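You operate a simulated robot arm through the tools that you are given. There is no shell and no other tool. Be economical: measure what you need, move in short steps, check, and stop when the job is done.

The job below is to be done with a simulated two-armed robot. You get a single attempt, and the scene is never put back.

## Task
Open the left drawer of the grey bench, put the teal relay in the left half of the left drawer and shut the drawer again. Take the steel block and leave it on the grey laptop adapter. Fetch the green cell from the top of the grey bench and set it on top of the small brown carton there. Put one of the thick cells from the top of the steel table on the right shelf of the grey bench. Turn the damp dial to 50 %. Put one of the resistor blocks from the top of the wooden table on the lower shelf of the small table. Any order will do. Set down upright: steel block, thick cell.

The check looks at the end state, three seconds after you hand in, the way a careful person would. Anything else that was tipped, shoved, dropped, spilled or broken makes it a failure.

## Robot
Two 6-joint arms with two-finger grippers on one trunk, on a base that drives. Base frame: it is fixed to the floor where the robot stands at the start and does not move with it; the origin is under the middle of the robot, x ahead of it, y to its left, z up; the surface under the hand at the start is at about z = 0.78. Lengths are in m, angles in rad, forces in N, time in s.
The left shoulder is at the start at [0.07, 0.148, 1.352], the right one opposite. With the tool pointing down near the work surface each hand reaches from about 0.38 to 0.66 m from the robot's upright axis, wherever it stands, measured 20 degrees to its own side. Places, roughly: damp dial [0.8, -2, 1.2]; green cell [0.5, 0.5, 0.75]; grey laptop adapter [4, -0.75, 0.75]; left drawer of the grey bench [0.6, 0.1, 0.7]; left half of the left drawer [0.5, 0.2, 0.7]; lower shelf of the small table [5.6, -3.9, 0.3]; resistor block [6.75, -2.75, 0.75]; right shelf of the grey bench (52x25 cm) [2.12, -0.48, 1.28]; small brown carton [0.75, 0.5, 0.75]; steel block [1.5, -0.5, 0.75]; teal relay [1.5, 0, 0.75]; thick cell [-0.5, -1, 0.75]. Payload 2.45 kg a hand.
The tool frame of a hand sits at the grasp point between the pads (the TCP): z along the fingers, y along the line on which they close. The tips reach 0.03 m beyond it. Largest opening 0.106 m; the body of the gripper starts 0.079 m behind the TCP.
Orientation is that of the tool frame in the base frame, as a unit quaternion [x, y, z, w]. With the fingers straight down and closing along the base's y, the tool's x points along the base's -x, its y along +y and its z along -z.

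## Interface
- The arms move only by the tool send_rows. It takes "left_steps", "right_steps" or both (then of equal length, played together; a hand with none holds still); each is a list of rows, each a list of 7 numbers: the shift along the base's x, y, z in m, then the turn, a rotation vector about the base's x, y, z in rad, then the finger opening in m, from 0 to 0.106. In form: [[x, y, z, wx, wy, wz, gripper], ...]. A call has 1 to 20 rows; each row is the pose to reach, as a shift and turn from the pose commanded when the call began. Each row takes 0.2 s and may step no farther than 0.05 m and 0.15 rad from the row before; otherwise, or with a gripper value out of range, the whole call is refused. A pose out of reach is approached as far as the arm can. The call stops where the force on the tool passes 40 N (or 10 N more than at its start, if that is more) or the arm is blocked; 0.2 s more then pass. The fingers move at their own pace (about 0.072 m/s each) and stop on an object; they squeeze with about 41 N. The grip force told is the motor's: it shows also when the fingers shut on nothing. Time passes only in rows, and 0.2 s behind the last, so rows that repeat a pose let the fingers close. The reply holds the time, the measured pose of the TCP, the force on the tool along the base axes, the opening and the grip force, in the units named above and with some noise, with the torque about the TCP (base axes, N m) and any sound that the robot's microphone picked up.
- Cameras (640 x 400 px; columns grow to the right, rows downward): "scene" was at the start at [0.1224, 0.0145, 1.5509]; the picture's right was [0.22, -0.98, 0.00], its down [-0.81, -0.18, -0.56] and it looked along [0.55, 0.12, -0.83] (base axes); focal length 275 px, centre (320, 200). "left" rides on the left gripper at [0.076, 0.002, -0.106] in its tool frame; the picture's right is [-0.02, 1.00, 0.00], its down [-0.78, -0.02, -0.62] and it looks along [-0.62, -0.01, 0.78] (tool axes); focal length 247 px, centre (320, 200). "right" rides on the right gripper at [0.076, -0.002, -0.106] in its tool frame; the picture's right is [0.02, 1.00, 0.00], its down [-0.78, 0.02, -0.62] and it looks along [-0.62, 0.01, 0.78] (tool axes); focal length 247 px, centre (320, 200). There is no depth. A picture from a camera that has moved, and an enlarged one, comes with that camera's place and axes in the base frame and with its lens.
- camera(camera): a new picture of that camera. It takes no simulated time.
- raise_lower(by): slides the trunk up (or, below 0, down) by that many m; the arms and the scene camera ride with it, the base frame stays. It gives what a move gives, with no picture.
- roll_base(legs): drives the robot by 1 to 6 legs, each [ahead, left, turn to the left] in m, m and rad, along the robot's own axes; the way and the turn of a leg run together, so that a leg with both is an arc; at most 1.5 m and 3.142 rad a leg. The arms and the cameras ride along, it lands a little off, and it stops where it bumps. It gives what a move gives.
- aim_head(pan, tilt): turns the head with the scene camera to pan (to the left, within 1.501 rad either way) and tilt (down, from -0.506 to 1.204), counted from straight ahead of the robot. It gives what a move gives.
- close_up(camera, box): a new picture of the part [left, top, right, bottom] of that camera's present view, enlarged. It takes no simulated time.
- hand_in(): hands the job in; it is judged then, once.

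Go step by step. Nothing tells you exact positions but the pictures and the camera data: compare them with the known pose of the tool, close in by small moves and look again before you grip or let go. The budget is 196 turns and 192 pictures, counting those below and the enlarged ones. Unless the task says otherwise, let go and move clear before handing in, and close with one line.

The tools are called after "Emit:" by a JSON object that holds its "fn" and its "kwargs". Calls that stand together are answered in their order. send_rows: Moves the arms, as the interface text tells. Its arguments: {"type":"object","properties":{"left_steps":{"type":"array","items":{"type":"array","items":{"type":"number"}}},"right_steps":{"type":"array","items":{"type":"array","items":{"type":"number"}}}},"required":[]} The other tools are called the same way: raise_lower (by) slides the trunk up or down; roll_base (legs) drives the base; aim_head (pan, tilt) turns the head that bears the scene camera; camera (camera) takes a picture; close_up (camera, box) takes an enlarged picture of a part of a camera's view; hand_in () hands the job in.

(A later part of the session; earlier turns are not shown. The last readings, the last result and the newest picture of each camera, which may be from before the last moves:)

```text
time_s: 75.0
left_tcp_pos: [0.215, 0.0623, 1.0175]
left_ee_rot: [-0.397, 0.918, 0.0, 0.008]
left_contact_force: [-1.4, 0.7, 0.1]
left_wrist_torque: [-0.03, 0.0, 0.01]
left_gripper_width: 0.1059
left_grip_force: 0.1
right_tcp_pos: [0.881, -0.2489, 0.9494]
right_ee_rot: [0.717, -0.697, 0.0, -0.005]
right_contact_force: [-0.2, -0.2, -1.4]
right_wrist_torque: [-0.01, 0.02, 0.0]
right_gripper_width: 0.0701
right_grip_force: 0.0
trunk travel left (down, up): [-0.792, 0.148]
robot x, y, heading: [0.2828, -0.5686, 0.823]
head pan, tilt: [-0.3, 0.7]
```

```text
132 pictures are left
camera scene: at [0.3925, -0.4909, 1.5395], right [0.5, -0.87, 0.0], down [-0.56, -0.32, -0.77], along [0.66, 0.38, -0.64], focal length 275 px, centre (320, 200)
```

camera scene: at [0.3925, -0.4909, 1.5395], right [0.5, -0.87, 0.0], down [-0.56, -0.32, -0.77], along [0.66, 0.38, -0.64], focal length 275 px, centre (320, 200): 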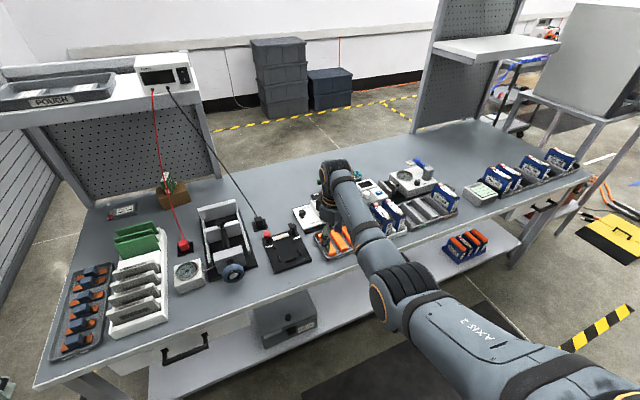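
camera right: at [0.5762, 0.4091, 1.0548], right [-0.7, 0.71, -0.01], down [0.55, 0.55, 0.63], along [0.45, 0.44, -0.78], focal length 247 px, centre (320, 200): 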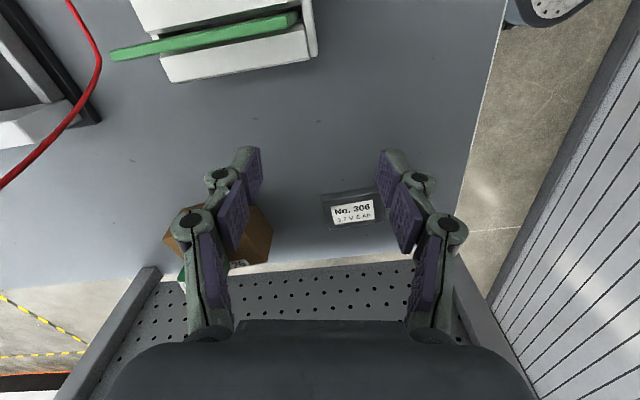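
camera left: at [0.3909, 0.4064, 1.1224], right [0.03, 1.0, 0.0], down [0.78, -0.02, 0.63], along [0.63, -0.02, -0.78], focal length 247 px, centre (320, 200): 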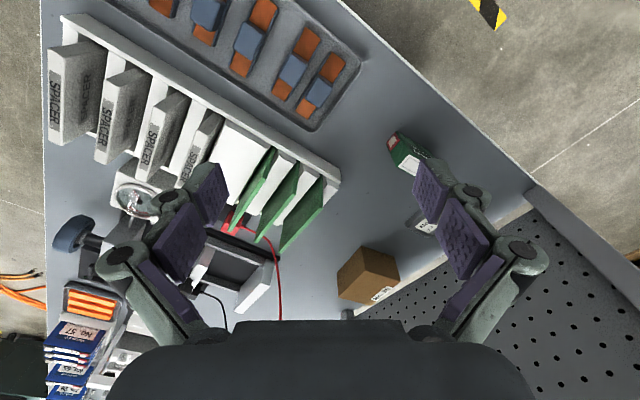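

Good overview of the bench front with the left drawer handle at lower left. I zoom on the middle for the teal relay and steel block.

Emit:
{"fn": "close_up", "kwargs": {"camera": "scene", "box": [280, 140, 480, 265]}}

Emit:
{"fn": "close_up", "kwargs": {"camera": "scene", "box": [30, 160, 280, 390]}}

Emit:
{"fn": "camera", "kwargs": {"camera": "right"}}

```text
3.20 times, centred on (380, 202) of scene
camera zoom: at [0.3925, -0.4909, 1.5395], right [0.5, -0.87, 0.0], down [-0.56, -0.32, -0.77], along [0.66, 0.38, -0.64], focal length 881 px, centre (128, 192)
```

zoom: 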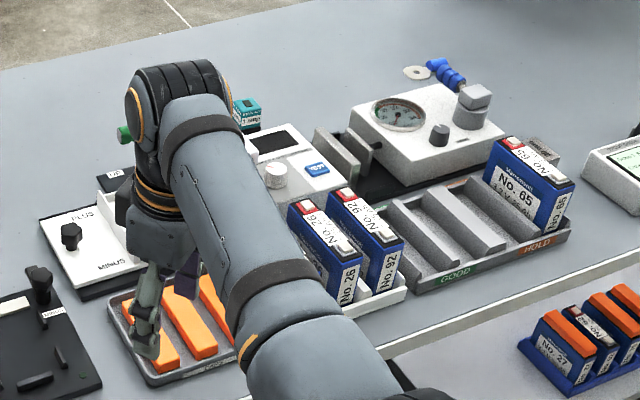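

```text
1.74 times, centred on (155, 275) of scene
camera zoom: at [0.3925, -0.4909, 1.5395], right [0.5, -0.87, 0.0], down [-0.56, -0.32, -0.77], along [0.66, 0.38, -0.64], focal length 479 px, centre (607, 70)
```

zoom: 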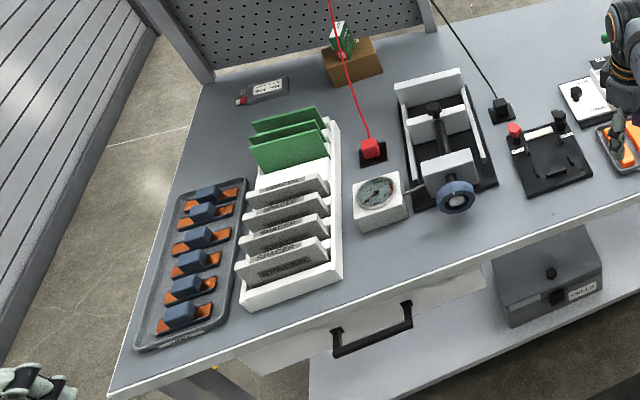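

```text
129 pictures are left
camera right: at [0.8842, -0.3252, 1.0553], right [-1.0, -0.05, -0.01], down [-0.04, 0.78, 0.63], along [-0.03, 0.63, -0.78], focal length 247 px, centre (320, 200)
```

right: 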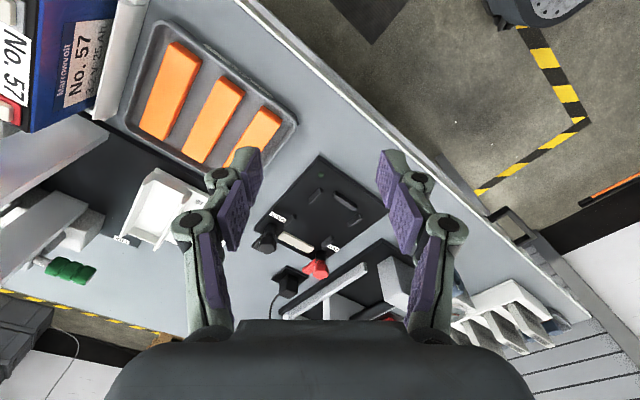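

Relay is near (1.43,-0.10), steel block likely the block on the tester, and the drawer handle is centred near bench-u 0.36. I face the bench squarely, back off a bit and get the left hand ready for the handle.

Emit:
{"fn": "roll_base", "kwargs": {"legs": [[-0.2, 0, 0.08]]}}

Emit:
{"fn": "raise_lower", "kwargs": {"by": -0.2}}

Emit:
{"fn": "send_rows", "kwargs": {"left_steps": [[0, 0, 0, 0, 0, -0.14, 0.106], [0, 0, 0, 0, 0, -0.28, 0.106], [0, 0, 0, 0, 0, -0.42, 0.106], [0, 0, 0, 0, 0, -0.56, 0.106], [0, 0, 0, 0, 0, -0.7, 0.106], [0, 0, 0, 0, 0, -0.84, 0.106], [0, 0, 0, 0, 0, -0.98, 0.106], [0, 0, 0, 0, 0, -1.12, 0.106], [0, 0, 0, 0, 0, -1.26, 0.106], [0, 0, 0, 0, 0, -1.4, 0.106], [0, 0, 0, 0, 0, -1.57, 0.106]]}}

```text
time_s: 76.6
left_tcp_pos: [0.0388, -0.0929, 1.0163]
left_ee_rot: [-0.434, 0.901, 0.0, 0.008]
left_contact_force: [0.5, 0.4, -0.2]
left_wrist_torque: [-0.01, -0.01, 0.02]
left_gripper_width: 0.106
left_grip_force: 0.1
right_tcp_pos: [0.7272, -0.3503, 0.9471]
right_ee_rot: [0.744, -0.668, -0.002, -0.005]
right_contact_force: [0.5, -1.0, 0.4]
right_wrist_torque: [0.0, 0.01, 0.0]
right_gripper_width: 0.07
right_grip_force: 0.0
trunk travel left (down, up): [-0.792, 0.148]
robot x, y, heading: [0.153, -0.7176, 0.906]
head pan, tilt: [-0.3, 0.7]
```

```text
time_s: 78.7
left_tcp_pos: [0.0358, -0.0958, 0.8173]
left_ee_rot: [-0.434, 0.901, 0.0, 0.008]
left_contact_force: [-0.4, 0.2, -0.3]
left_wrist_torque: [0.05, 0.02, 0.0]
left_gripper_width: 0.106
left_grip_force: 0.1
right_tcp_pos: [0.7257, -0.3508, 0.7488]
right_ee_rot: [0.744, -0.668, -0.002, -0.006]
right_contact_force: [-0.9, -0.4, 0.8]
right_wrist_torque: [0.02, 0.0, 0.02]
right_gripper_width: 0.0698
right_grip_force: 0.1
trunk travel left (down, up): [-0.592, 0.348]
robot x, y, heading: [0.1544, -0.721, 0.903]
head pan, tilt: [-0.3, 0.7]
```

```text
refused: row 11 steps farther than a row can; nothing moved
```

Row step was slightly too big; I repeat the yaw with even steps.

Emit:
{"fn": "send_rows", "kwargs": {"left_steps": [[0, 0, 0, 0, 0, -0.145, 0.106], [0, 0, 0, 0, 0, -0.29, 0.106], [0, 0, 0, 0, 0, -0.435, 0.106], [0, 0, 0, 0, 0, -0.58, 0.106], [0, 0, 0, 0, 0, -0.725, 0.106], [0, 0, 0, 0, 0, -0.87, 0.106], [0, 0, 0, 0, 0, -1.015, 0.106], [0, 0, 0, 0, 0, -1.16, 0.106], [0, 0, 0, 0, 0, -1.305, 0.106], [0, 0, 0, 0, 0, -1.45, 0.106], [0, 0, 0, 0, 0, -1.57, 0.106]]}}

Emit:
{"fn": "camera", "kwargs": {"camera": "left"}}

Emit:
{"fn": "aim_head", "kwargs": {"pan": 0.3, "tilt": 0.7}}

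Emit:
{"fn": "camera", "kwargs": {"camera": "scene"}}

```text
time_s: 81.1
left_tcp_pos: [0.0359, -0.0957, 0.8178]
left_ee_rot: [0.331, 0.944, -0.005, 0.005]
left_contact_force: [-0.6, 0.1, -0.7]
left_wrist_torque: [-0.01, -0.02, 0.01]
left_gripper_width: 0.1059
left_grip_force: 0.0
right_tcp_pos: [0.7263, -0.3509, 0.7495]
right_ee_rot: [0.744, -0.668, -0.001, -0.006]
right_contact_force: [-0.9, 0.9, -0.2]
right_wrist_torque: [0.0, -0.02, -0.01]
right_gripper_width: 0.0696
right_grip_force: 0.0
trunk travel left (down, up): [-0.592, 0.348]
robot x, y, heading: [0.1542, -0.7175, 0.905]
head pan, tilt: [-0.3, 0.7]
```

```text
128 pictures are left
camera left: at [-0.0222, -0.0446, 0.9235], right [0.64, 0.77, -0.01], down [0.6, -0.49, 0.63], along [0.48, -0.41, -0.77], focal length 247 px, centre (320, 200)
```

left: 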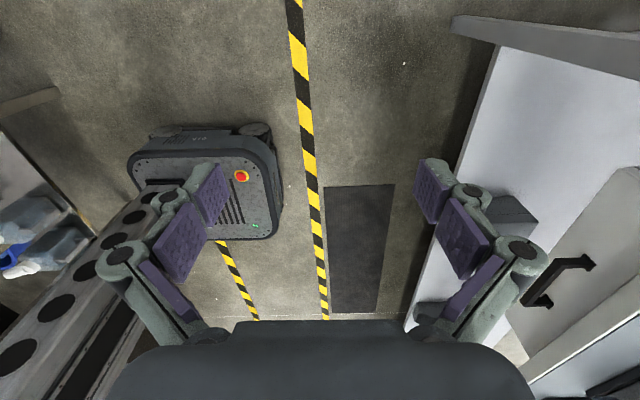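

```text
time_s: 82.1
left_tcp_pos: [0.0355, -0.096, 0.8181]
left_ee_rot: [0.33, 0.944, -0.006, 0.005]
left_contact_force: [-0.5, -1.0, 0.6]
left_wrist_torque: [0.02, 0.01, 0.03]
left_gripper_width: 0.1059
left_grip_force: 0.1
right_tcp_pos: [0.7256, -0.3519, 0.7481]
right_ee_rot: [0.744, -0.668, -0.001, -0.005]
right_contact_force: [0.7, 0.5, 0.8]
right_wrist_torque: [0.02, 0.0, 0.02]
right_gripper_width: 0.0696
right_grip_force: 0.1
trunk travel left (down, up): [-0.592, 0.348]
robot x, y, heading: [0.1556, -0.7199, 0.905]
head pan, tilt: [0.3, 0.7]
```

```text
127 pictures are left
camera scene: at [0.2185, -0.6014, 1.3395], right [0.93, -0.36, 0.0], down [-0.23, -0.6, -0.76], along [0.27, 0.71, -0.64], focal length 275 px, centre (320, 200)
```

scene: 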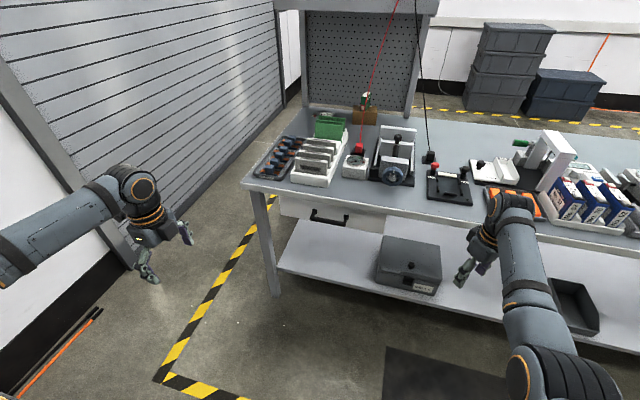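

I see the handle bar clearly, at about z≈0.70. Next I pitch the left gripper toward the bench so its fingers can close above and below the bar.

Emit:
{"fn": "send_rows", "kwargs": {"left_steps": [[0.02, -0.01, 0, 0.114, -0.09, 0, 0.106], [0.04, -0.02, 0, 0.228, -0.18, 0, 0.106], [0.06, -0.03, 0, 0.342, -0.27, 0, 0.106], [0.08, -0.04, 0, 0.456, -0.36, 0, 0.106], [0.1, -0.05, 0, 0.57, -0.45, 0, 0.106], [0.12, -0.06, 0, 0.684, -0.54, 0, 0.106], [0.14, -0.07, 0, 0.798, -0.63, 0, 0.106], [0.16, -0.08, 0, 0.912, -0.72, 0, 0.106]]}}

Emit:
{"fn": "camera", "kwargs": {"camera": "left"}}

Emit:
{"fn": "camera", "kwargs": {"camera": "scene"}}

```text
time_s: 83.9
left_tcp_pos: [0.1941, -0.1749, 0.8179]
left_ee_rot: [0.283, 0.789, 0.513, 0.184]
left_contact_force: [-1.2, 1.1, -0.3]
left_wrist_torque: [-0.03, -0.03, -0.05]
left_gripper_width: 0.1057
left_grip_force: 0.1
left hand out of reach, approached as far as the arm can: row 1, 2, 3, 4, 5, 6, 7
right_tcp_pos: [0.7237, -0.35, 0.7498]
right_ee_rot: [0.744, -0.668, -0.001, -0.006]
right_contact_force: [-0.1, 1.2, -0.3]
right_wrist_torque: [-0.06, -0.04, -0.01]
right_gripper_width: 0.0702
right_grip_force: 0.1
trunk travel left (down, up): [-0.592, 0.348]
robot x, y, heading: [0.1561, -0.7158, 0.901]
head pan, tilt: [0.3, 0.7]
```

```text
126 pictures are left
camera left: at [0.0753, -0.2002, 0.8645], right [0.28, 0.3, 0.91], down [0.24, -0.94, 0.24], along [0.93, 0.16, -0.33], focal length 247 px, centre (320, 200)
```

left: 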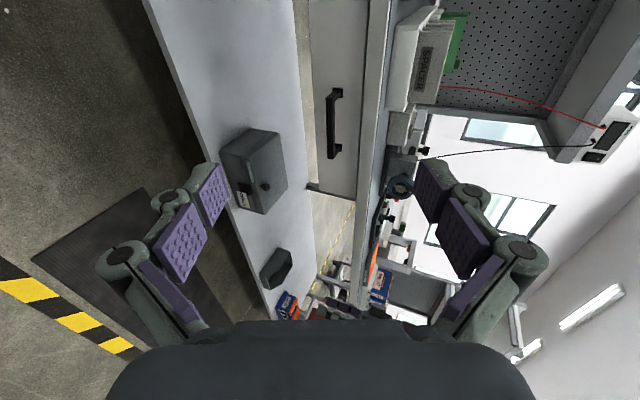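

```text
125 pictures are left
camera scene: at [0.217, -0.5998, 1.3394], right [0.93, -0.36, 0.0], down [-0.23, -0.6, -0.76], along [0.27, 0.71, -0.64], focal length 275 px, centre (320, 200)
```

scene: 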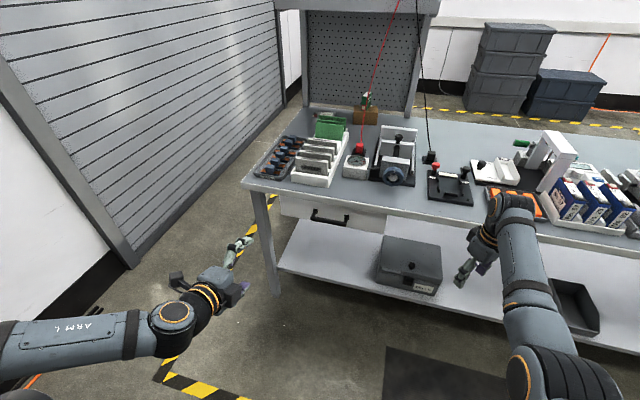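

The gripper is pitched toward the bench. The handle comes out near (0.494,0.025,0.68). I move to a pre-grasp point 12 cm short with a narrower opening.

Emit:
{"fn": "send_rows", "kwargs": {"left_steps": [[0.038, 0.019, -0.015, 0, 0, 0, 0.08], [0.076, 0.038, -0.03, 0, 0, 0, 0.07], [0.114, 0.057, -0.045, 0, 0, 0, 0.07], [0.152, 0.076, -0.06, 0, 0, 0, 0.07], [0.19, 0.095, -0.075, 0, 0, 0, 0.07], [0.23, 0.115, -0.089, 0, 0, 0, 0.07]]}}

Emit:
{"fn": "camera", "kwargs": {"camera": "left"}}

Emit:
{"fn": "close_up", "kwargs": {"camera": "scene", "box": [240, 160, 440, 290]}}

```text
time_s: 85.3
left_tcp_pos: [0.1957, -0.1736, 0.8214]
left_ee_rot: [0.28, 0.79, 0.514, 0.183]
left_contact_force: [-0.8, -0.6, -0.1]
left_wrist_torque: [-0.01, 0.03, 0.03]
left_gripper_width: 0.0697
left_grip_force: 0.0
left hand out of reach, approached as far as the arm can: row 1, 2, 3, 4, 5, 6
right_tcp_pos: [0.7234, -0.3522, 0.7488]
right_ee_rot: [0.745, -0.667, -0.001, -0.005]
right_contact_force: [0.6, 0.4, -0.5]
right_wrist_torque: [0.03, 0.0, 0.0]
right_gripper_width: 0.0699
right_grip_force: 0.1
trunk travel left (down, up): [-0.592, 0.348]
robot x, y, heading: [0.1562, -0.7199, 0.899]
head pan, tilt: [0.3, 0.7]
```

```text
124 pictures are left
camera left: at [0.0762, -0.2007, 0.8655], right [0.27, 0.3, 0.91], down [0.24, -0.94, 0.24], along [0.93, 0.16, -0.33], focal length 247 px, centre (320, 200)
```

left: 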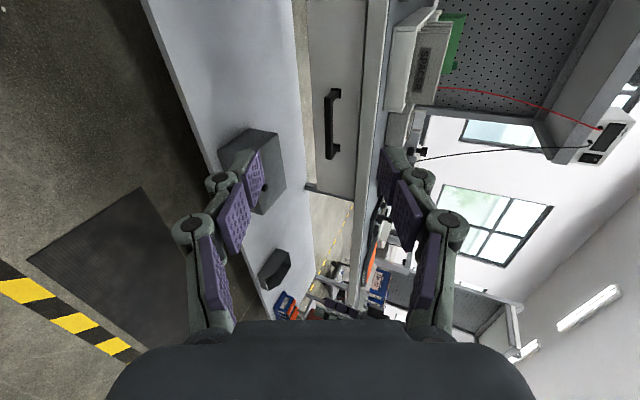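

```text
3.08 times, centred on (340, 225) of scene
camera zoom: at [0.2184, -0.6014, 1.3395], right [0.93, -0.36, 0.0], down [-0.23, -0.6, -0.76], along [0.27, 0.71, -0.64], focal length 847 px, centre (258, 123)
```

zoom: 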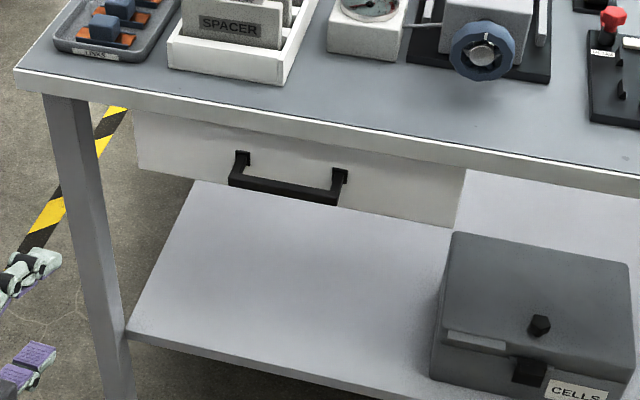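

The left arm won't translate in that pose, but driving the base and trunk can carry it there. First I lift the right hand well above the bench objects.

Emit:
{"fn": "send_rows", "kwargs": {"right_steps": [[0, 0, 0.045, 0, 0, 0, 0.07], [0, 0, 0.09, 0, 0, 0, 0.07], [0, 0, 0.135, 0, 0, 0, 0.07], [0, 0, 0.18, 0, 0, 0, 0.07], [0, 0, 0.225, 0, 0, 0, 0.07], [0, 0, 0.27, 0, 0, 0, 0.07], [0, 0, 0.315, 0, 0, 0, 0.07], [0, 0, 0.35, 0, 0, 0, 0.07]]}}

```text
time_s: 87.1
left_tcp_pos: [0.1961, -0.1752, 0.8213]
left_ee_rot: [0.28, 0.789, 0.514, 0.184]
left_contact_force: [0.4, -0.2, 1.0]
left_wrist_torque: [-0.01, -0.02, 0.01]
left_gripper_width: 0.0699
left_grip_force: 0.0
right_tcp_pos: [0.7352, -0.3378, 1.1077]
right_ee_rot: [0.745, -0.667, 0.0, -0.006]
right_contact_force: [-0.3, -0.4, -0.3]
right_wrist_torque: [0.03, -0.01, 0.02]
right_gripper_width: 0.0701
right_grip_force: 0.0
right hand out of reach, approached as far as the arm can: row 4, 5, 6, 7, 8
trunk travel left (down, up): [-0.592, 0.348]
robot x, y, heading: [0.156, -0.7167, 0.906]
head pan, tilt: [0.3, 0.7]
```

Now lower the trunk to handle height and drive partway in.

Emit:
{"fn": "raise_lower", "kwargs": {"by": -0.14}}

Emit:
{"fn": "roll_base", "kwargs": {"legs": [[0.2, -0.109, 0]]}}

Emit:
{"fn": "camera", "kwargs": {"camera": "left"}}

Emit:
{"fn": "aim_head", "kwargs": {"pan": 0.5, "tilt": 0.85}}

Emit:
{"fn": "camera", "kwargs": {"camera": "scene"}}

```text
time_s: 88.8
left_tcp_pos: [0.1944, -0.1744, 0.6808]
left_ee_rot: [0.28, 0.789, 0.515, 0.183]
left_contact_force: [0.1, 0.2, -0.1]
left_wrist_torque: [0.0, 0.01, -0.01]
left_gripper_width: 0.0698
left_grip_force: 0.0
right_tcp_pos: [0.7371, -0.3365, 0.967]
right_ee_rot: [0.744, -0.668, -0.001, -0.006]
right_contact_force: [0.6, 0.7, -0.4]
right_wrist_torque: [-0.01, 0.01, 0.02]
right_gripper_width: 0.0701
right_grip_force: 0.1
trunk travel left (down, up): [-0.452, 0.488]
robot x, y, heading: [0.1563, -0.7206, 0.903]
head pan, tilt: [0.3, 0.7]
```

```text
time_s: 90.5
left_tcp_pos: [0.4035, -0.0826, 0.6809]
left_ee_rot: [0.28, 0.79, 0.514, 0.183]
left_contact_force: [-0.5, 0.1, -0.7]
left_wrist_torque: [-0.02, -0.01, -0.02]
left_gripper_width: 0.07
left_grip_force: 0.1
right_tcp_pos: [0.9456, -0.2442, 0.968]
right_ee_rot: [0.743, -0.669, -0.001, -0.004]
right_contact_force: [-0.1, 0.3, -0.1]
right_wrist_torque: [-0.01, 0.01, -0.04]
right_gripper_width: 0.0698
right_grip_force: 0.2
trunk travel left (down, up): [-0.452, 0.488]
robot x, y, heading: [0.361, -0.6251, 0.898]
head pan, tilt: [0.3, 0.7]
```

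```text
122 pictures are left
camera left: at [0.2844, -0.109, 0.7253], right [0.27, 0.3, 0.91], down [0.24, -0.94, 0.24], along [0.93, 0.16, -0.33], focal length 247 px, centre (320, 200)
```

left: 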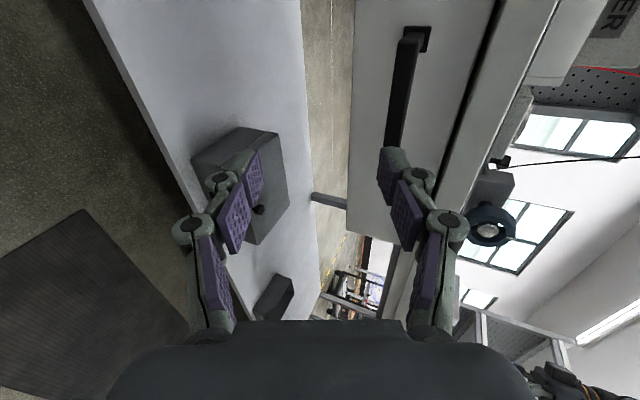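

```text
time_s: 91.2
left_tcp_pos: [0.402, -0.083, 0.6805]
left_ee_rot: [0.28, 0.789, 0.515, 0.183]
left_contact_force: [0.0, 0.9, -0.7]
left_wrist_torque: [-0.03, 0.02, 0.0]
left_gripper_width: 0.0701
left_grip_force: 0.1
right_tcp_pos: [0.9441, -0.2444, 0.9668]
right_ee_rot: [0.744, -0.668, -0.001, -0.005]
right_contact_force: [0.3, -0.3, 0.4]
right_wrist_torque: [-0.01, 0.01, 0.03]
right_gripper_width: 0.0702
right_grip_force: 0.1
trunk travel left (down, up): [-0.452, 0.488]
robot x, y, heading: [0.3625, -0.6266, 0.899]
head pan, tilt: [0.499, 0.85]
```

```text
121 pictures are left
camera scene: at [0.4089, -0.5121, 1.1873], right [0.99, -0.17, 0.0], down [-0.12, -0.74, -0.66], along [0.11, 0.65, -0.75], focal length 275 px, centre (320, 200)
```

scene: 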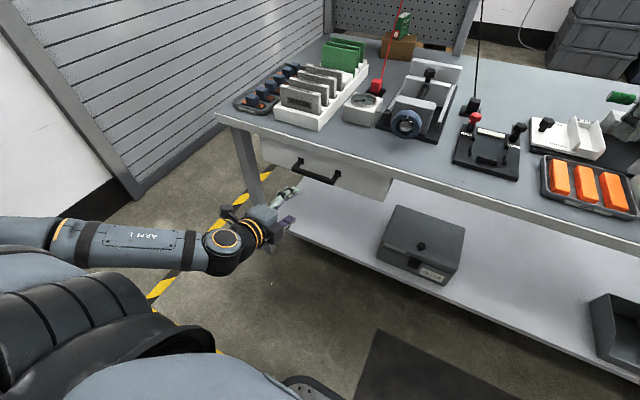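

Handle bar centre is near (0.483,0.012,0.695). I narrow the opening, raise 1 cm and drive forward 9 cm.

Emit:
{"fn": "send_rows", "kwargs": {"left_steps": [[0, 0, 0, 0, 0, 0, 0.052], [0, 0, 0, 0, 0, 0, 0.052]]}}

Emit:
{"fn": "raise_lower", "kwargs": {"by": 0.01}}

Emit:
{"fn": "roll_base", "kwargs": {"legs": [[0.075, 0.0, 0]]}}

Emit:
{"fn": "camera", "kwargs": {"camera": "left"}}

Emit:
{"fn": "close_up", "kwargs": {"camera": "scene", "box": [220, 100, 420, 240]}}

```text
time_s: 91.8
left_tcp_pos: [0.4032, -0.0818, 0.6812]
left_ee_rot: [0.28, 0.789, 0.515, 0.184]
left_contact_force: [-0.5, 0.3, 0.0]
left_wrist_torque: [-0.01, 0.0, 0.03]
left_gripper_width: 0.052
left_grip_force: 0.0
right_tcp_pos: [0.9444, -0.2442, 0.9668]
right_ee_rot: [0.744, -0.668, -0.001, -0.005]
right_contact_force: [0.9, -0.9, -0.6]
right_wrist_torque: [-0.02, -0.02, -0.01]
right_gripper_width: 0.0697
right_grip_force: 0.0
trunk travel left (down, up): [-0.452, 0.488]
robot x, y, heading: [0.364, -0.6263, 0.906]
head pan, tilt: [0.499, 0.85]
```

```text
time_s: 92.4
left_tcp_pos: [0.4033, -0.0816, 0.6897]
left_ee_rot: [0.28, 0.79, 0.515, 0.183]
left_contact_force: [-0.3, -0.1, 1.4]
left_wrist_torque: [0.0, 0.02, -0.01]
left_gripper_width: 0.0521
left_grip_force: 0.0
right_tcp_pos: [0.9439, -0.2443, 0.9758]
right_ee_rot: [0.745, -0.667, -0.001, -0.006]
right_contact_force: [0.3, -0.3, -0.3]
right_wrist_torque: [0.02, -0.04, -0.03]
right_gripper_width: 0.07
right_grip_force: 0.1
trunk travel left (down, up): [-0.462, 0.478]
robot x, y, heading: [0.3628, -0.6248, 0.904]
head pan, tilt: [0.499, 0.85]
```

```text
time_s: 93.5
left_tcp_pos: [0.4494, -0.0244, 0.6922]
left_ee_rot: [0.279, 0.789, 0.515, 0.183]
left_contact_force: [-4.8, -4.2, 11.6]
left_wrist_torque: [0.38, -0.26, 0.06]
left_gripper_width: 0.063
left_grip_force: 6.6
right_tcp_pos: [0.9894, -0.1863, 0.9783]
right_ee_rot: [0.745, -0.667, -0.002, -0.006]
right_contact_force: [-0.1, 0.1, 0.2]
right_wrist_torque: [0.02, 0.01, -0.01]
right_gripper_width: 0.0703
right_grip_force: 0.0
trunk travel left (down, up): [-0.462, 0.478]
robot x, y, heading: [0.4123, -0.5639, 0.911]
head pan, tilt: [0.499, 0.85]
```

```text
120 pictures are left
camera left: at [0.3292, -0.0512, 0.7366], right [0.27, 0.3, 0.92], down [0.25, -0.94, 0.23], along [0.93, 0.16, -0.33], focal length 247 px, centre (320, 200)
```

left: 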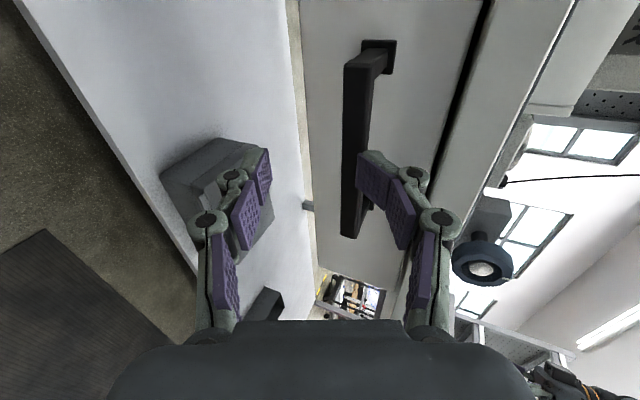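

```text
2.86 times, centred on (320, 170) of scene
camera zoom: at [0.4546, -0.4547, 1.1975], right [0.99, -0.16, 0.0], down [-0.12, -0.74, -0.66], along [0.11, 0.65, -0.75], focal length 787 px, centre (320, 286)
```

zoom: 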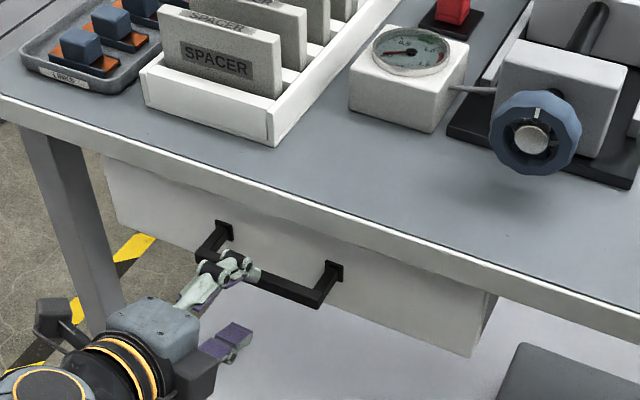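

The bar touches the underside of the upper finger, so the hand is a bit low. I back 1 cm, raise 1.8 cm and look.

Emit:
{"fn": "roll_base", "kwargs": {"legs": [[-0.015, 0.0, 0]]}}

Emit:
{"fn": "raise_lower", "kwargs": {"by": 0.02}}

Emit:
{"fn": "camera", "kwargs": {"camera": "left"}}

```text
time_s: 94.2
left_tcp_pos: [0.4379, -0.0337, 0.6904]
left_ee_rot: [0.28, 0.79, 0.514, 0.183]
left_contact_force: [0.1, 0.1, -0.7]
left_wrist_torque: [0.0, 0.0, -0.03]
left_gripper_width: 0.0521
left_grip_force: 0.0
right_tcp_pos: [0.9814, -0.1966, 0.9773]
right_ee_rot: [0.745, -0.667, -0.002, -0.005]
right_contact_force: [-0.4, 1.1, 0.5]
right_wrist_torque: [0.03, -0.05, 0.02]
right_gripper_width: 0.0698
right_grip_force: 0.0
trunk travel left (down, up): [-0.462, 0.478]
robot x, y, heading: [0.4004, -0.5817, 0.912]
head pan, tilt: [0.499, 0.85]
```

```text
time_s: 94.9
left_tcp_pos: [0.4399, -0.0344, 0.7105]
left_ee_rot: [0.279, 0.79, 0.515, 0.184]
left_contact_force: [-0.1, 0.1, -0.2]
left_wrist_torque: [-0.01, -0.01, 0.01]
left_gripper_width: 0.0521
left_grip_force: 0.0
right_tcp_pos: [0.9803, -0.1962, 0.9959]
right_ee_rot: [0.745, -0.667, -0.002, -0.005]
right_contact_force: [0.1, 0.2, 0.3]
right_wrist_torque: [-0.03, 0.01, 0.02]
right_gripper_width: 0.0698
right_grip_force: 0.1
trunk travel left (down, up): [-0.482, 0.458]
robot x, y, heading: [0.404, -0.5795, 0.906]
head pan, tilt: [0.499, 0.85]
```

```text
118 pictures are left
camera left: at [0.3203, -0.0618, 0.7554], right [0.27, 0.3, 0.91], down [0.25, -0.94, 0.24], along [0.93, 0.16, -0.33], focal length 247 px, centre (320, 200)
```

left: 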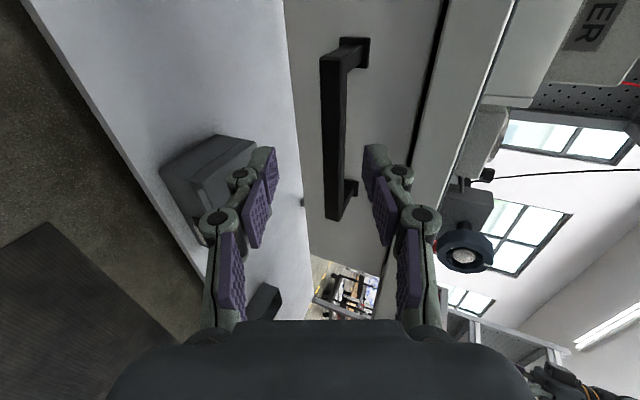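

The bar now lies between the fingers. I advance 5 cm and close on it.

Emit:
{"fn": "roll_base", "kwargs": {"legs": [[0.05, 0.0, 0]]}}

Emit:
{"fn": "camera", "kwargs": {"camera": "left"}}

```text
time_s: 95.9
left_tcp_pos: [0.466, -0.0003, 0.7121]
left_ee_rot: [0.276, 0.789, 0.517, 0.184]
left_contact_force: [-2.3, -1.0, 1.1]
left_wrist_torque: [0.07, -0.06, 0.06]
left_gripper_width: 0.053
left_grip_force: 0.8
right_tcp_pos: [1.0082, -0.1597, 0.9954]
right_ee_rot: [0.746, -0.666, -0.001, -0.004]
right_contact_force: [-0.7, -0.4, -0.2]
right_wrist_torque: [0.01, 0.0, -0.01]
right_gripper_width: 0.0697
right_grip_force: 0.0
trunk travel left (down, up): [-0.482, 0.458]
robot x, y, heading: [0.4267, -0.5458, 0.908]
head pan, tilt: [0.499, 0.85]
stopped in leg 1: the force on the tool passed its limit at 109 N (the readings are from after the stop); the commanded pose is now the measured one
```

```text
117 pictures are left
camera left: at [0.3474, -0.0279, 0.7564], right [0.27, 0.3, 0.92], down [0.25, -0.94, 0.24], along [0.93, 0.17, -0.32], focal length 247 px, centre (320, 200)
```

left: 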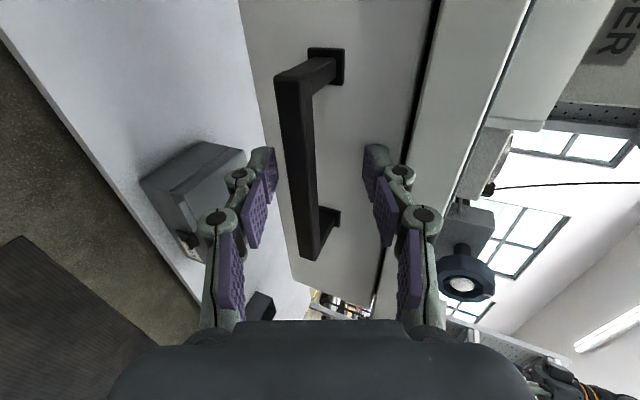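

The fingers straddle the bar with the upper tip at the drawer face. I back off 1 cm and close.

Emit:
{"fn": "roll_base", "kwargs": {"legs": [[-0.012, 0.0, 0]]}}

Emit:
{"fn": "send_rows", "kwargs": {"left_steps": [[0, 0, 0, 0, 0, 0, 0.03], [0, 0, 0, 0, 0, 0, 0.01], [0, 0, 0, 0, 0, 0, 0.0], [0, 0, 0, 0, 0, 0, 0.0]]}}

Emit:
{"fn": "camera", "kwargs": {"camera": "left"}}

```text
time_s: 96.7
left_tcp_pos: [0.4604, -0.0096, 0.7109]
left_ee_rot: [0.278, 0.789, 0.517, 0.183]
left_contact_force: [0.6, -0.5, 0.7]
left_wrist_torque: [0.01, -0.03, 0.01]
left_gripper_width: 0.0519
left_grip_force: 0.0
right_tcp_pos: [1.0009, -0.1677, 0.9953]
right_ee_rot: [0.746, -0.666, -0.001, -0.005]
right_contact_force: [0.5, 0.2, -0.9]
right_wrist_torque: [-0.02, 0.01, -0.01]
right_gripper_width: 0.07
right_grip_force: 0.1
trunk travel left (down, up): [-0.482, 0.458]
robot x, y, heading: [0.4217, -0.5537, 0.91]
head pan, tilt: [0.499, 0.85]
```

```text
time_s: 97.6
left_tcp_pos: [0.4598, -0.0108, 0.7067]
left_ee_rot: [0.275, 0.794, 0.51, 0.185]
left_contact_force: [1.6, -0.4, -12.2]
left_wrist_torque: [-0.52, -0.76, 0.21]
left_gripper_width: 0.0159
left_grip_force: 41.1
right_tcp_pos: [1.0013, -0.1685, 0.9954]
right_ee_rot: [0.746, -0.666, 0.0, -0.004]
right_contact_force: [0.1, -0.6, -0.2]
right_wrist_torque: [0.02, -0.01, 0.02]
right_gripper_width: 0.0699
right_grip_force: 0.0
trunk travel left (down, up): [-0.482, 0.458]
robot x, y, heading: [0.4198, -0.5515, 0.907]
head pan, tilt: [0.499, 0.85]
stopped in row 4 (left hand): the force on the tool passed its limit at 42 N (the readings are from after the stop); the commanded pose is now the measured one
```

```text
116 pictures are left
camera left: at [0.3393, -0.0376, 0.7524], right [0.27, 0.32, 0.91], down [0.25, -0.93, 0.25], along [0.93, 0.16, -0.33], focal length 247 px, centre (320, 200)
```

left: 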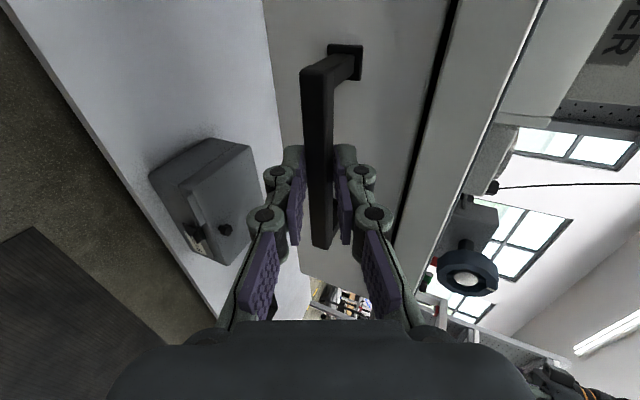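

The bar is gripped (width 0.016, 41 N). I pull by driving back.

Emit:
{"fn": "roll_base", "kwargs": {"legs": [[-0.1, 0.0, 0]]}}

Emit:
{"fn": "camera", "kwargs": {"camera": "scene"}}

```text
time_s: 99.0
left_tcp_pos: [0.3971, -0.0945, 0.7071]
left_ee_rot: [0.275, 0.795, 0.507, 0.188]
left_contact_force: [0.6, 0.7, 0.7]
left_wrist_torque: [-0.37, -0.77, 0.43]
left_gripper_width: 0.0154
left_grip_force: 42.2
right_tcp_pos: [0.9386, -0.2507, 0.9961]
right_ee_rot: [0.745, -0.667, -0.001, -0.005]
right_contact_force: [0.1, -0.4, 0.2]
right_wrist_torque: [0.04, -0.02, 0.0]
right_gripper_width: 0.0702
right_grip_force: 0.1
trunk travel left (down, up): [-0.482, 0.458]
robot x, y, heading: [0.3552, -0.6382, 0.907]
head pan, tilt: [0.499, 0.85]
stopped in leg 1: the force on the tool passed its limit at 42 N (the readings are from after the stop); the commanded pose is now the measured one
```

```text
115 pictures are left
camera scene: at [0.4037, -0.5192, 1.2174], right [0.99, -0.16, 0.0], down [-0.12, -0.74, -0.66], along [0.11, 0.65, -0.75], focal length 275 px, centre (320, 200)
```

scene: 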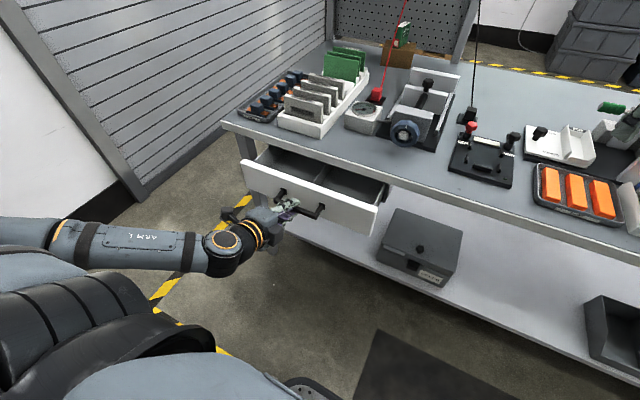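

The drawer opens and shows a centre divider. I pull it farther.

Emit:
{"fn": "roll_base", "kwargs": {"legs": [[-0.12, 0.0, 0]]}}

Emit:
{"fn": "camera", "kwargs": {"camera": "scene"}}

```text
time_s: 100.2
left_tcp_pos: [0.3242, -0.1925, 0.7077]
left_ee_rot: [0.279, 0.795, 0.505, 0.188]
left_contact_force: [24.3, -16.1, -14.8]
left_wrist_torque: [-0.6, -0.78, 0.07]
left_gripper_width: 0.0159
left_grip_force: 41.7
right_tcp_pos: [0.8668, -0.3476, 0.994]
right_ee_rot: [0.744, -0.668, -0.002, -0.004]
right_contact_force: [-1.0, 0.0, -0.2]
right_wrist_torque: [0.03, -0.04, 0.04]
right_gripper_width: 0.07
right_grip_force: 0.1
trunk travel left (down, up): [-0.482, 0.458]
robot x, y, heading: [0.2797, -0.7337, 0.905]
head pan, tilt: [0.499, 0.85]
```

```text
114 pictures are left
camera scene: at [0.3322, -0.616, 1.2171], right [0.99, -0.16, 0.0], down [-0.12, -0.74, -0.66], along [0.11, 0.65, -0.75], focal length 275 px, centre (320, 200)
```

scene: 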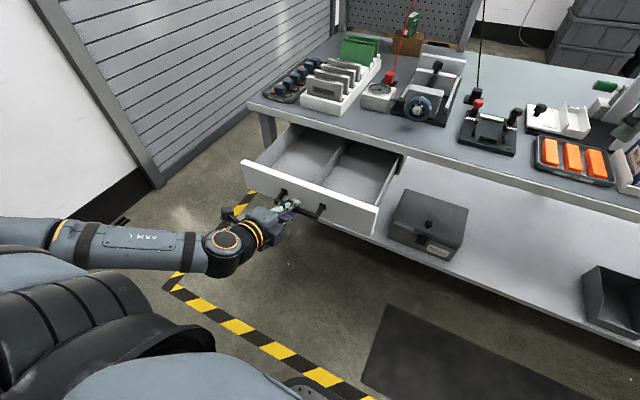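

Open about 22 cm, both compartments empty and visible. I release the handle and back away.

Emit:
{"fn": "send_rows", "kwargs": {"left_steps": [[0, 0, 0, 0, 0, 0, 0.03], [0, 0, 0, 0, 0, 0, 0.052], [0, 0, 0, 0, 0, 0, 0.052]]}}

Emit:
{"fn": "roll_base", "kwargs": {"legs": [[-0.12, 0.0, 0]]}}

Emit:
{"fn": "camera", "kwargs": {"camera": "scene"}}

```text
time_s: 101.0
left_tcp_pos: [0.3223, -0.1921, 0.7073]
left_ee_rot: [0.277, 0.795, 0.506, 0.188]
left_contact_force: [-0.1, 0.3, 0.3]
left_wrist_torque: [0.01, -0.01, 0.04]
left_gripper_width: 0.0522
left_grip_force: 0.1
right_tcp_pos: [0.8641, -0.3465, 0.9953]
right_ee_rot: [0.745, -0.667, -0.001, -0.005]
right_contact_force: [0.2, -0.2, 0.2]
right_wrist_torque: [-0.01, 0.01, 0.0]
right_gripper_width: 0.0701
right_grip_force: 0.1
trunk travel left (down, up): [-0.482, 0.458]
robot x, y, heading: [0.2811, -0.7269, 0.906]
head pan, tilt: [0.499, 0.85]
```

```text
time_s: 102.3
left_tcp_pos: [0.2513, -0.285, 0.7068]
left_ee_rot: [0.278, 0.794, 0.506, 0.189]
left_contact_force: [-0.1, 0.2, 1.1]
left_wrist_torque: [0.02, 0.0, 0.04]
left_gripper_width: 0.0518
left_grip_force: 0.1
right_tcp_pos: [0.7927, -0.4405, 0.9962]
right_ee_rot: [0.745, -0.667, -0.001, -0.004]
right_contact_force: [-1.0, -0.6, 0.5]
right_wrist_torque: [0.02, 0.02, 0.02]
right_gripper_width: 0.0701
right_grip_force: 0.1
trunk travel left (down, up): [-0.482, 0.458]
robot x, y, heading: [0.2067, -0.8251, 0.908]
head pan, tilt: [0.499, 0.85]
```

```text
113 pictures are left
camera scene: at [0.2562, -0.7087, 1.2173], right [0.99, -0.16, 0.0], down [-0.12, -0.74, -0.66], along [0.11, 0.65, -0.75], focal length 275 px, centre (320, 200)
```

scene: 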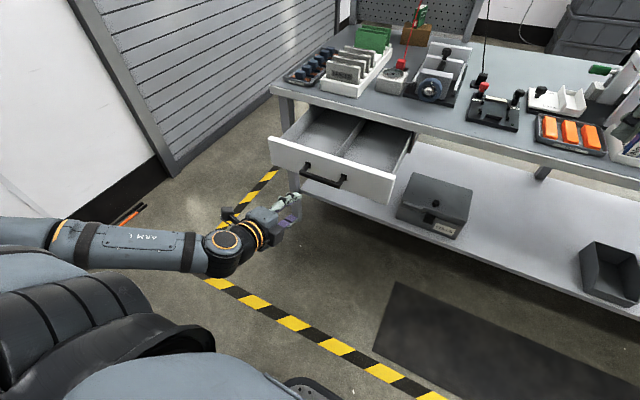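

The drawer is open with the handle at about u=0.37. I raise the trunk so the left hand clears the bench, and drive right toward the relay.

Emit:
{"fn": "raise_lower", "kwargs": {"by": 0.25}}

Emit:
{"fn": "roll_base", "kwargs": {"legs": [[0.0, -0.36, 0], [0.35, 0, 0]]}}

Emit:
{"fn": "aim_head", "kwargs": {"pan": -0.25, "tilt": 0.75}}

Emit:
{"fn": "camera", "kwargs": {"camera": "scene"}}

Emit:
{"fn": "camera", "kwargs": {"camera": "right"}}

```text
time_s: 104.8
left_tcp_pos: [0.2521, -0.2841, 0.9576]
left_ee_rot: [0.278, 0.794, 0.506, 0.189]
left_contact_force: [0.1, -0.1, -0.2]
left_wrist_torque: [0.01, 0.06, -0.02]
left_gripper_width: 0.052
left_grip_force: 0.1
right_tcp_pos: [0.792, -0.439, 1.2463]
right_ee_rot: [0.745, -0.667, -0.001, -0.004]
right_contact_force: [0.1, 0.4, -0.2]
right_wrist_torque: [0.06, 0.0, 0.04]
right_gripper_width: 0.07
right_grip_force: 0.0
trunk travel left (down, up): [-0.732, 0.208]
robot x, y, heading: [0.2076, -0.8207, 0.908]
head pan, tilt: [0.499, 0.85]
```

```text
time_s: 109.0
left_tcp_pos: [0.7441, -0.2297, 0.9577]
left_ee_rot: [0.274, 0.796, 0.507, 0.186]
left_contact_force: [0.5, 0.1, 0.3]
left_wrist_torque: [-0.01, 0.0, -0.01]
left_gripper_width: 0.0523
left_grip_force: 0.1
right_tcp_pos: [1.2857, -0.3772, 1.2466]
right_ee_rot: [0.749, -0.662, -0.001, -0.004]
right_contact_force: [0.0, -0.5, 0.5]
right_wrist_torque: [-0.02, -0.02, -0.02]
right_gripper_width: 0.0701
right_grip_force: 0.1
trunk travel left (down, up): [-0.732, 0.208]
robot x, y, heading: [0.7109, -0.7653, 0.921]
head pan, tilt: [0.499, 0.85]
```

```text
time_s: 110.1
left_tcp_pos: [0.7431, -0.2286, 0.9568]
left_ee_rot: [0.273, 0.796, 0.507, 0.187]
left_contact_force: [-0.5, -0.3, -0.2]
left_wrist_torque: [0.02, 0.04, -0.02]
left_gripper_width: 0.0522
left_grip_force: 0.0
right_tcp_pos: [1.2859, -0.3761, 1.2456]
right_ee_rot: [0.749, -0.662, -0.002, -0.005]
right_contact_force: [0.3, 0.3, -0.1]
right_wrist_torque: [0.02, 0.01, 0.03]
right_gripper_width: 0.0701
right_grip_force: 0.0
trunk travel left (down, up): [-0.732, 0.208]
robot x, y, heading: [0.7108, -0.7685, 0.921]
head pan, tilt: [-0.25, 0.75]
```

```text
112 pictures are left
camera scene: at [0.8078, -0.6778, 1.4753], right [0.62, -0.78, 0.0], down [-0.53, -0.42, -0.73], along [0.57, 0.46, -0.68], focal length 275 px, centre (320, 200)
```

scene: 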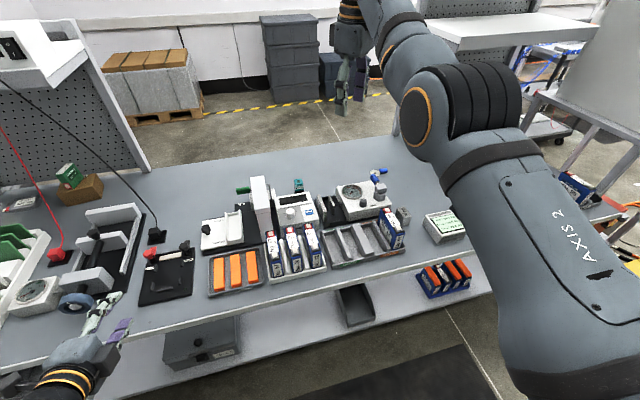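

```text
111 pictures are left
camera right: at [1.2971, -0.4521, 1.352], right [-0.99, -0.14, -0.01], down [-0.12, 0.77, 0.63], along [-0.09, 0.62, -0.78], focal length 247 px, centre (320, 200)
```

right: 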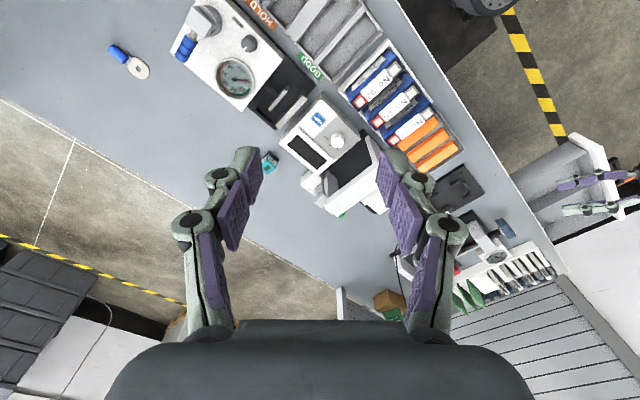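

I zoom in on the relay and on the little grey block to the right of the tester.

Emit:
{"fn": "close_up", "kwargs": {"camera": "scene", "box": [220, 160, 440, 290]}}

Emit:
{"fn": "close_up", "kwargs": {"camera": "right", "box": [160, 0, 400, 220]}}

```text
2.91 times, centred on (330, 225) of scene
camera zoom: at [0.8078, -0.6778, 1.4753], right [0.62, -0.78, 0.0], down [-0.53, -0.42, -0.73], along [0.57, 0.46, -0.68], focal length 801 px, centre (291, 127)
```

zoom: 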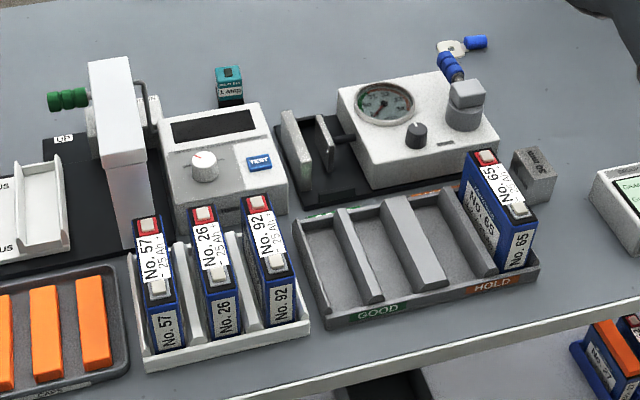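

```text
1.82 times, centred on (280, 110) of right
camera zoom: at [1.2971, -0.4521, 1.352], right [-0.99, -0.14, -0.01], down [-0.12, 0.77, 0.63], along [-0.09, 0.62, -0.78], focal length 449 px, centre (393, 364)
```

zoom: 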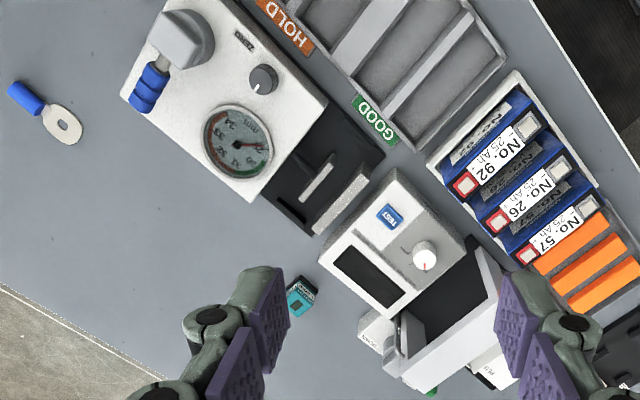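

The steel block ("50") stands at about (1.506,-0.489), the relay at about (1.397,-0.094). I drive closer, then yaw the right gripper to the bench axes while coming down a bit.

Emit:
{"fn": "roll_base", "kwargs": {"legs": [[0.18, 0, 0]]}}

Emit:
{"fn": "send_rows", "kwargs": {"right_steps": [[0, 0, -0.03, 0, 0, -0.13, 0.07], [0, 0, -0.06, 0, 0, -0.26, 0.07], [0, 0, -0.09, 0, 0, -0.39, 0.07], [0, 0, -0.12, 0, 0, -0.52, 0.07], [0, 0, -0.15, 0, 0, -0.65, 0.07], [0, 0, -0.18, 0, 0, -0.79, 0.07]]}}

Emit:
{"fn": "camera", "kwargs": {"camera": "right"}}

Emit:
{"fn": "camera", "kwargs": {"camera": "scene"}}

```text
time_s: 111.7
left_tcp_pos: [0.8553, -0.0871, 0.9588]
left_ee_rot: [0.275, 0.795, 0.508, 0.187]
left_contact_force: [-0.3, 0.2, -0.4]
left_wrist_torque: [0.02, -0.01, -0.03]
left_gripper_width: 0.0522
left_grip_force: 0.0
right_tcp_pos: [1.3968, -0.2379, 1.2469]
right_ee_rot: [0.748, -0.664, -0.001, -0.005]
right_contact_force: [0.4, -0.9, 1.2]
right_wrist_torque: [0.03, -0.02, 0.01]
right_gripper_width: 0.0702
right_grip_force: 0.0
trunk travel left (down, up): [-0.732, 0.208]
robot x, y, heading: [0.8223, -0.6243, 0.915]
head pan, tilt: [-0.25, 0.75]
```

```text
time_s: 113.0
left_tcp_pos: [0.8564, -0.0849, 0.9568]
left_ee_rot: [0.275, 0.795, 0.507, 0.187]
left_contact_force: [0.4, -0.6, -0.3]
left_wrist_torque: [-0.01, -0.01, -0.01]
left_gripper_width: 0.0519
left_grip_force: 0.0
right_tcp_pos: [1.3979, -0.236, 1.0652]
right_ee_rot: [-0.433, 0.901, -0.001, 0.004]
right_contact_force: [0.6, -0.2, 0.3]
right_wrist_torque: [0.01, 0.01, 0.01]
right_gripper_width: 0.0696
right_grip_force: 0.1
right hand out of reach, approached as far as the arm can: row 1, 2, 3, 4, 5
trunk travel left (down, up): [-0.732, 0.208]
robot x, y, heading: [0.8185, -0.6244, 0.915]
head pan, tilt: [-0.25, 0.75]
```

```text
108 pictures are left
camera right: at [1.3509, -0.2952, 1.172], right [-0.79, 0.61, -0.01], down [0.47, 0.62, 0.63], along [0.38, 0.5, -0.78], focal length 247 px, centre (320, 200)
```

right: 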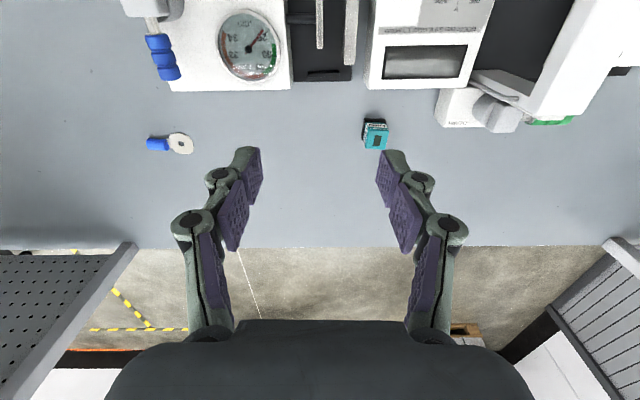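

```text
107 pictures are left
camera scene: at [0.9187, -0.5346, 1.4752], right [0.62, -0.79, 0.0], down [-0.54, -0.42, -0.73], along [0.57, 0.45, -0.68], focal length 275 px, centre (320, 200)
```

scene: 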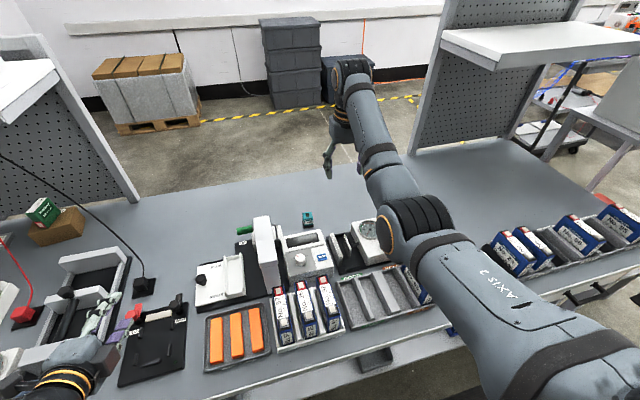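

The tool is aligned with the bench and the relay lies about 10 cm ahead and 9 cm left. I edge the base 4 cm closer, then go over it with a slight forward tilt.

Emit:
{"fn": "roll_base", "kwargs": {"legs": [[0.04, 0, 0]]}}

Emit:
{"fn": "send_rows", "kwargs": {"right_steps": [[-0.014, 0.011, -0.03, 0.047, -0.037, 0, 0.07], [-0.028, 0.022, -0.06, 0.095, -0.073, 0, 0.07], [-0.042, 0.033, -0.09, 0.142, -0.11, 0, 0.07], [-0.056, 0.044, -0.12, 0.19, -0.146, 0, 0.07], [-0.06, 0.065, -0.14, 0.237, -0.183, 0, 0.07]]}}

Emit:
{"fn": "camera", "kwargs": {"camera": "right"}}

Emit:
{"fn": "camera", "kwargs": {"camera": "scene"}}

```text
time_s: 113.9
left_tcp_pos: [0.8777, -0.058, 0.9596]
left_ee_rot: [0.274, 0.795, 0.508, 0.188]
left_contact_force: [-0.6, 0.1, 0.1]
left_wrist_torque: [-0.01, 0.0, 0.01]
left_gripper_width: 0.0523
left_grip_force: 0.0
right_tcp_pos: [1.4188, -0.2058, 1.0694]
right_ee_rot: [-0.434, 0.901, 0.0, 0.007]
right_contact_force: [0.4, 0.4, 0.5]
right_wrist_torque: [0.04, -0.04, -0.01]
right_gripper_width: 0.0701
right_grip_force: 0.1
trunk travel left (down, up): [-0.732, 0.208]
robot x, y, heading: [0.8442, -0.5917, 0.913]
head pan, tilt: [-0.25, 0.75]
```

```text
time_s: 115.1
left_tcp_pos: [0.8814, -0.0535, 0.9574]
left_ee_rot: [0.274, 0.796, 0.505, 0.187]
left_contact_force: [0.3, 0.4, 0.6]
left_wrist_torque: [-0.02, -0.01, -0.02]
left_gripper_width: 0.052
left_grip_force: 0.1
right_tcp_pos: [1.3611, -0.1396, 0.925]
right_ee_rot: [-0.429, 0.89, 0.066, 0.139]
right_contact_force: [0.6, 0.6, -0.7]
right_wrist_torque: [0.0, 0.0, 0.01]
right_gripper_width: 0.07
right_grip_force: 0.0
trunk travel left (down, up): [-0.732, 0.208]
robot x, y, heading: [0.8461, -0.5963, 0.913]
head pan, tilt: [-0.25, 0.75]
```

```text
106 pictures are left
camera right: at [1.2976, -0.2211, 1.0045], right [-0.79, 0.61, -0.01], down [0.33, 0.45, 0.83], along [0.51, 0.66, -0.56], focal length 247 px, centre (320, 200)
```

right: 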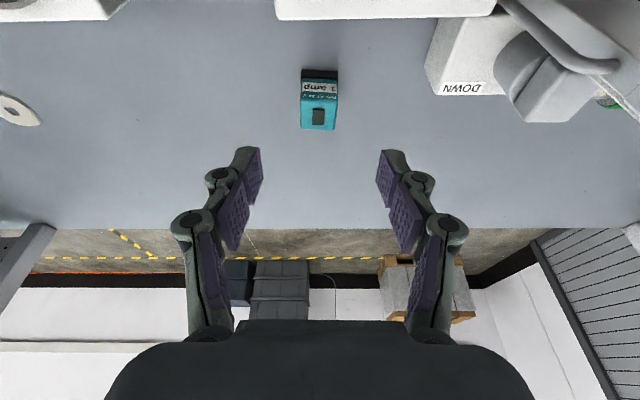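

```text
105 pictures are left
camera scene: at [0.9424, -0.5019, 1.4752], right [0.62, -0.79, 0.0], down [-0.54, -0.42, -0.73], along [0.57, 0.45, -0.68], focal length 275 px, centre (320, 200)
```

scene: 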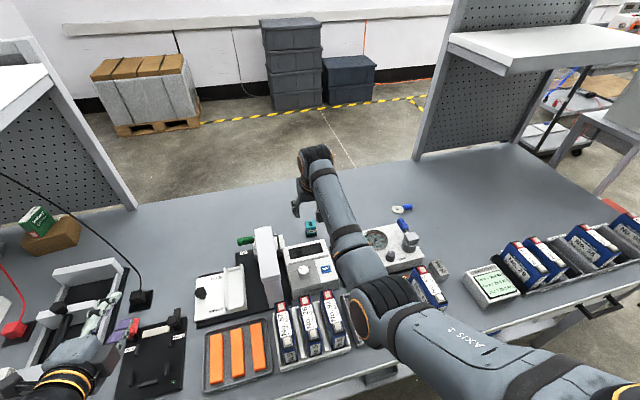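

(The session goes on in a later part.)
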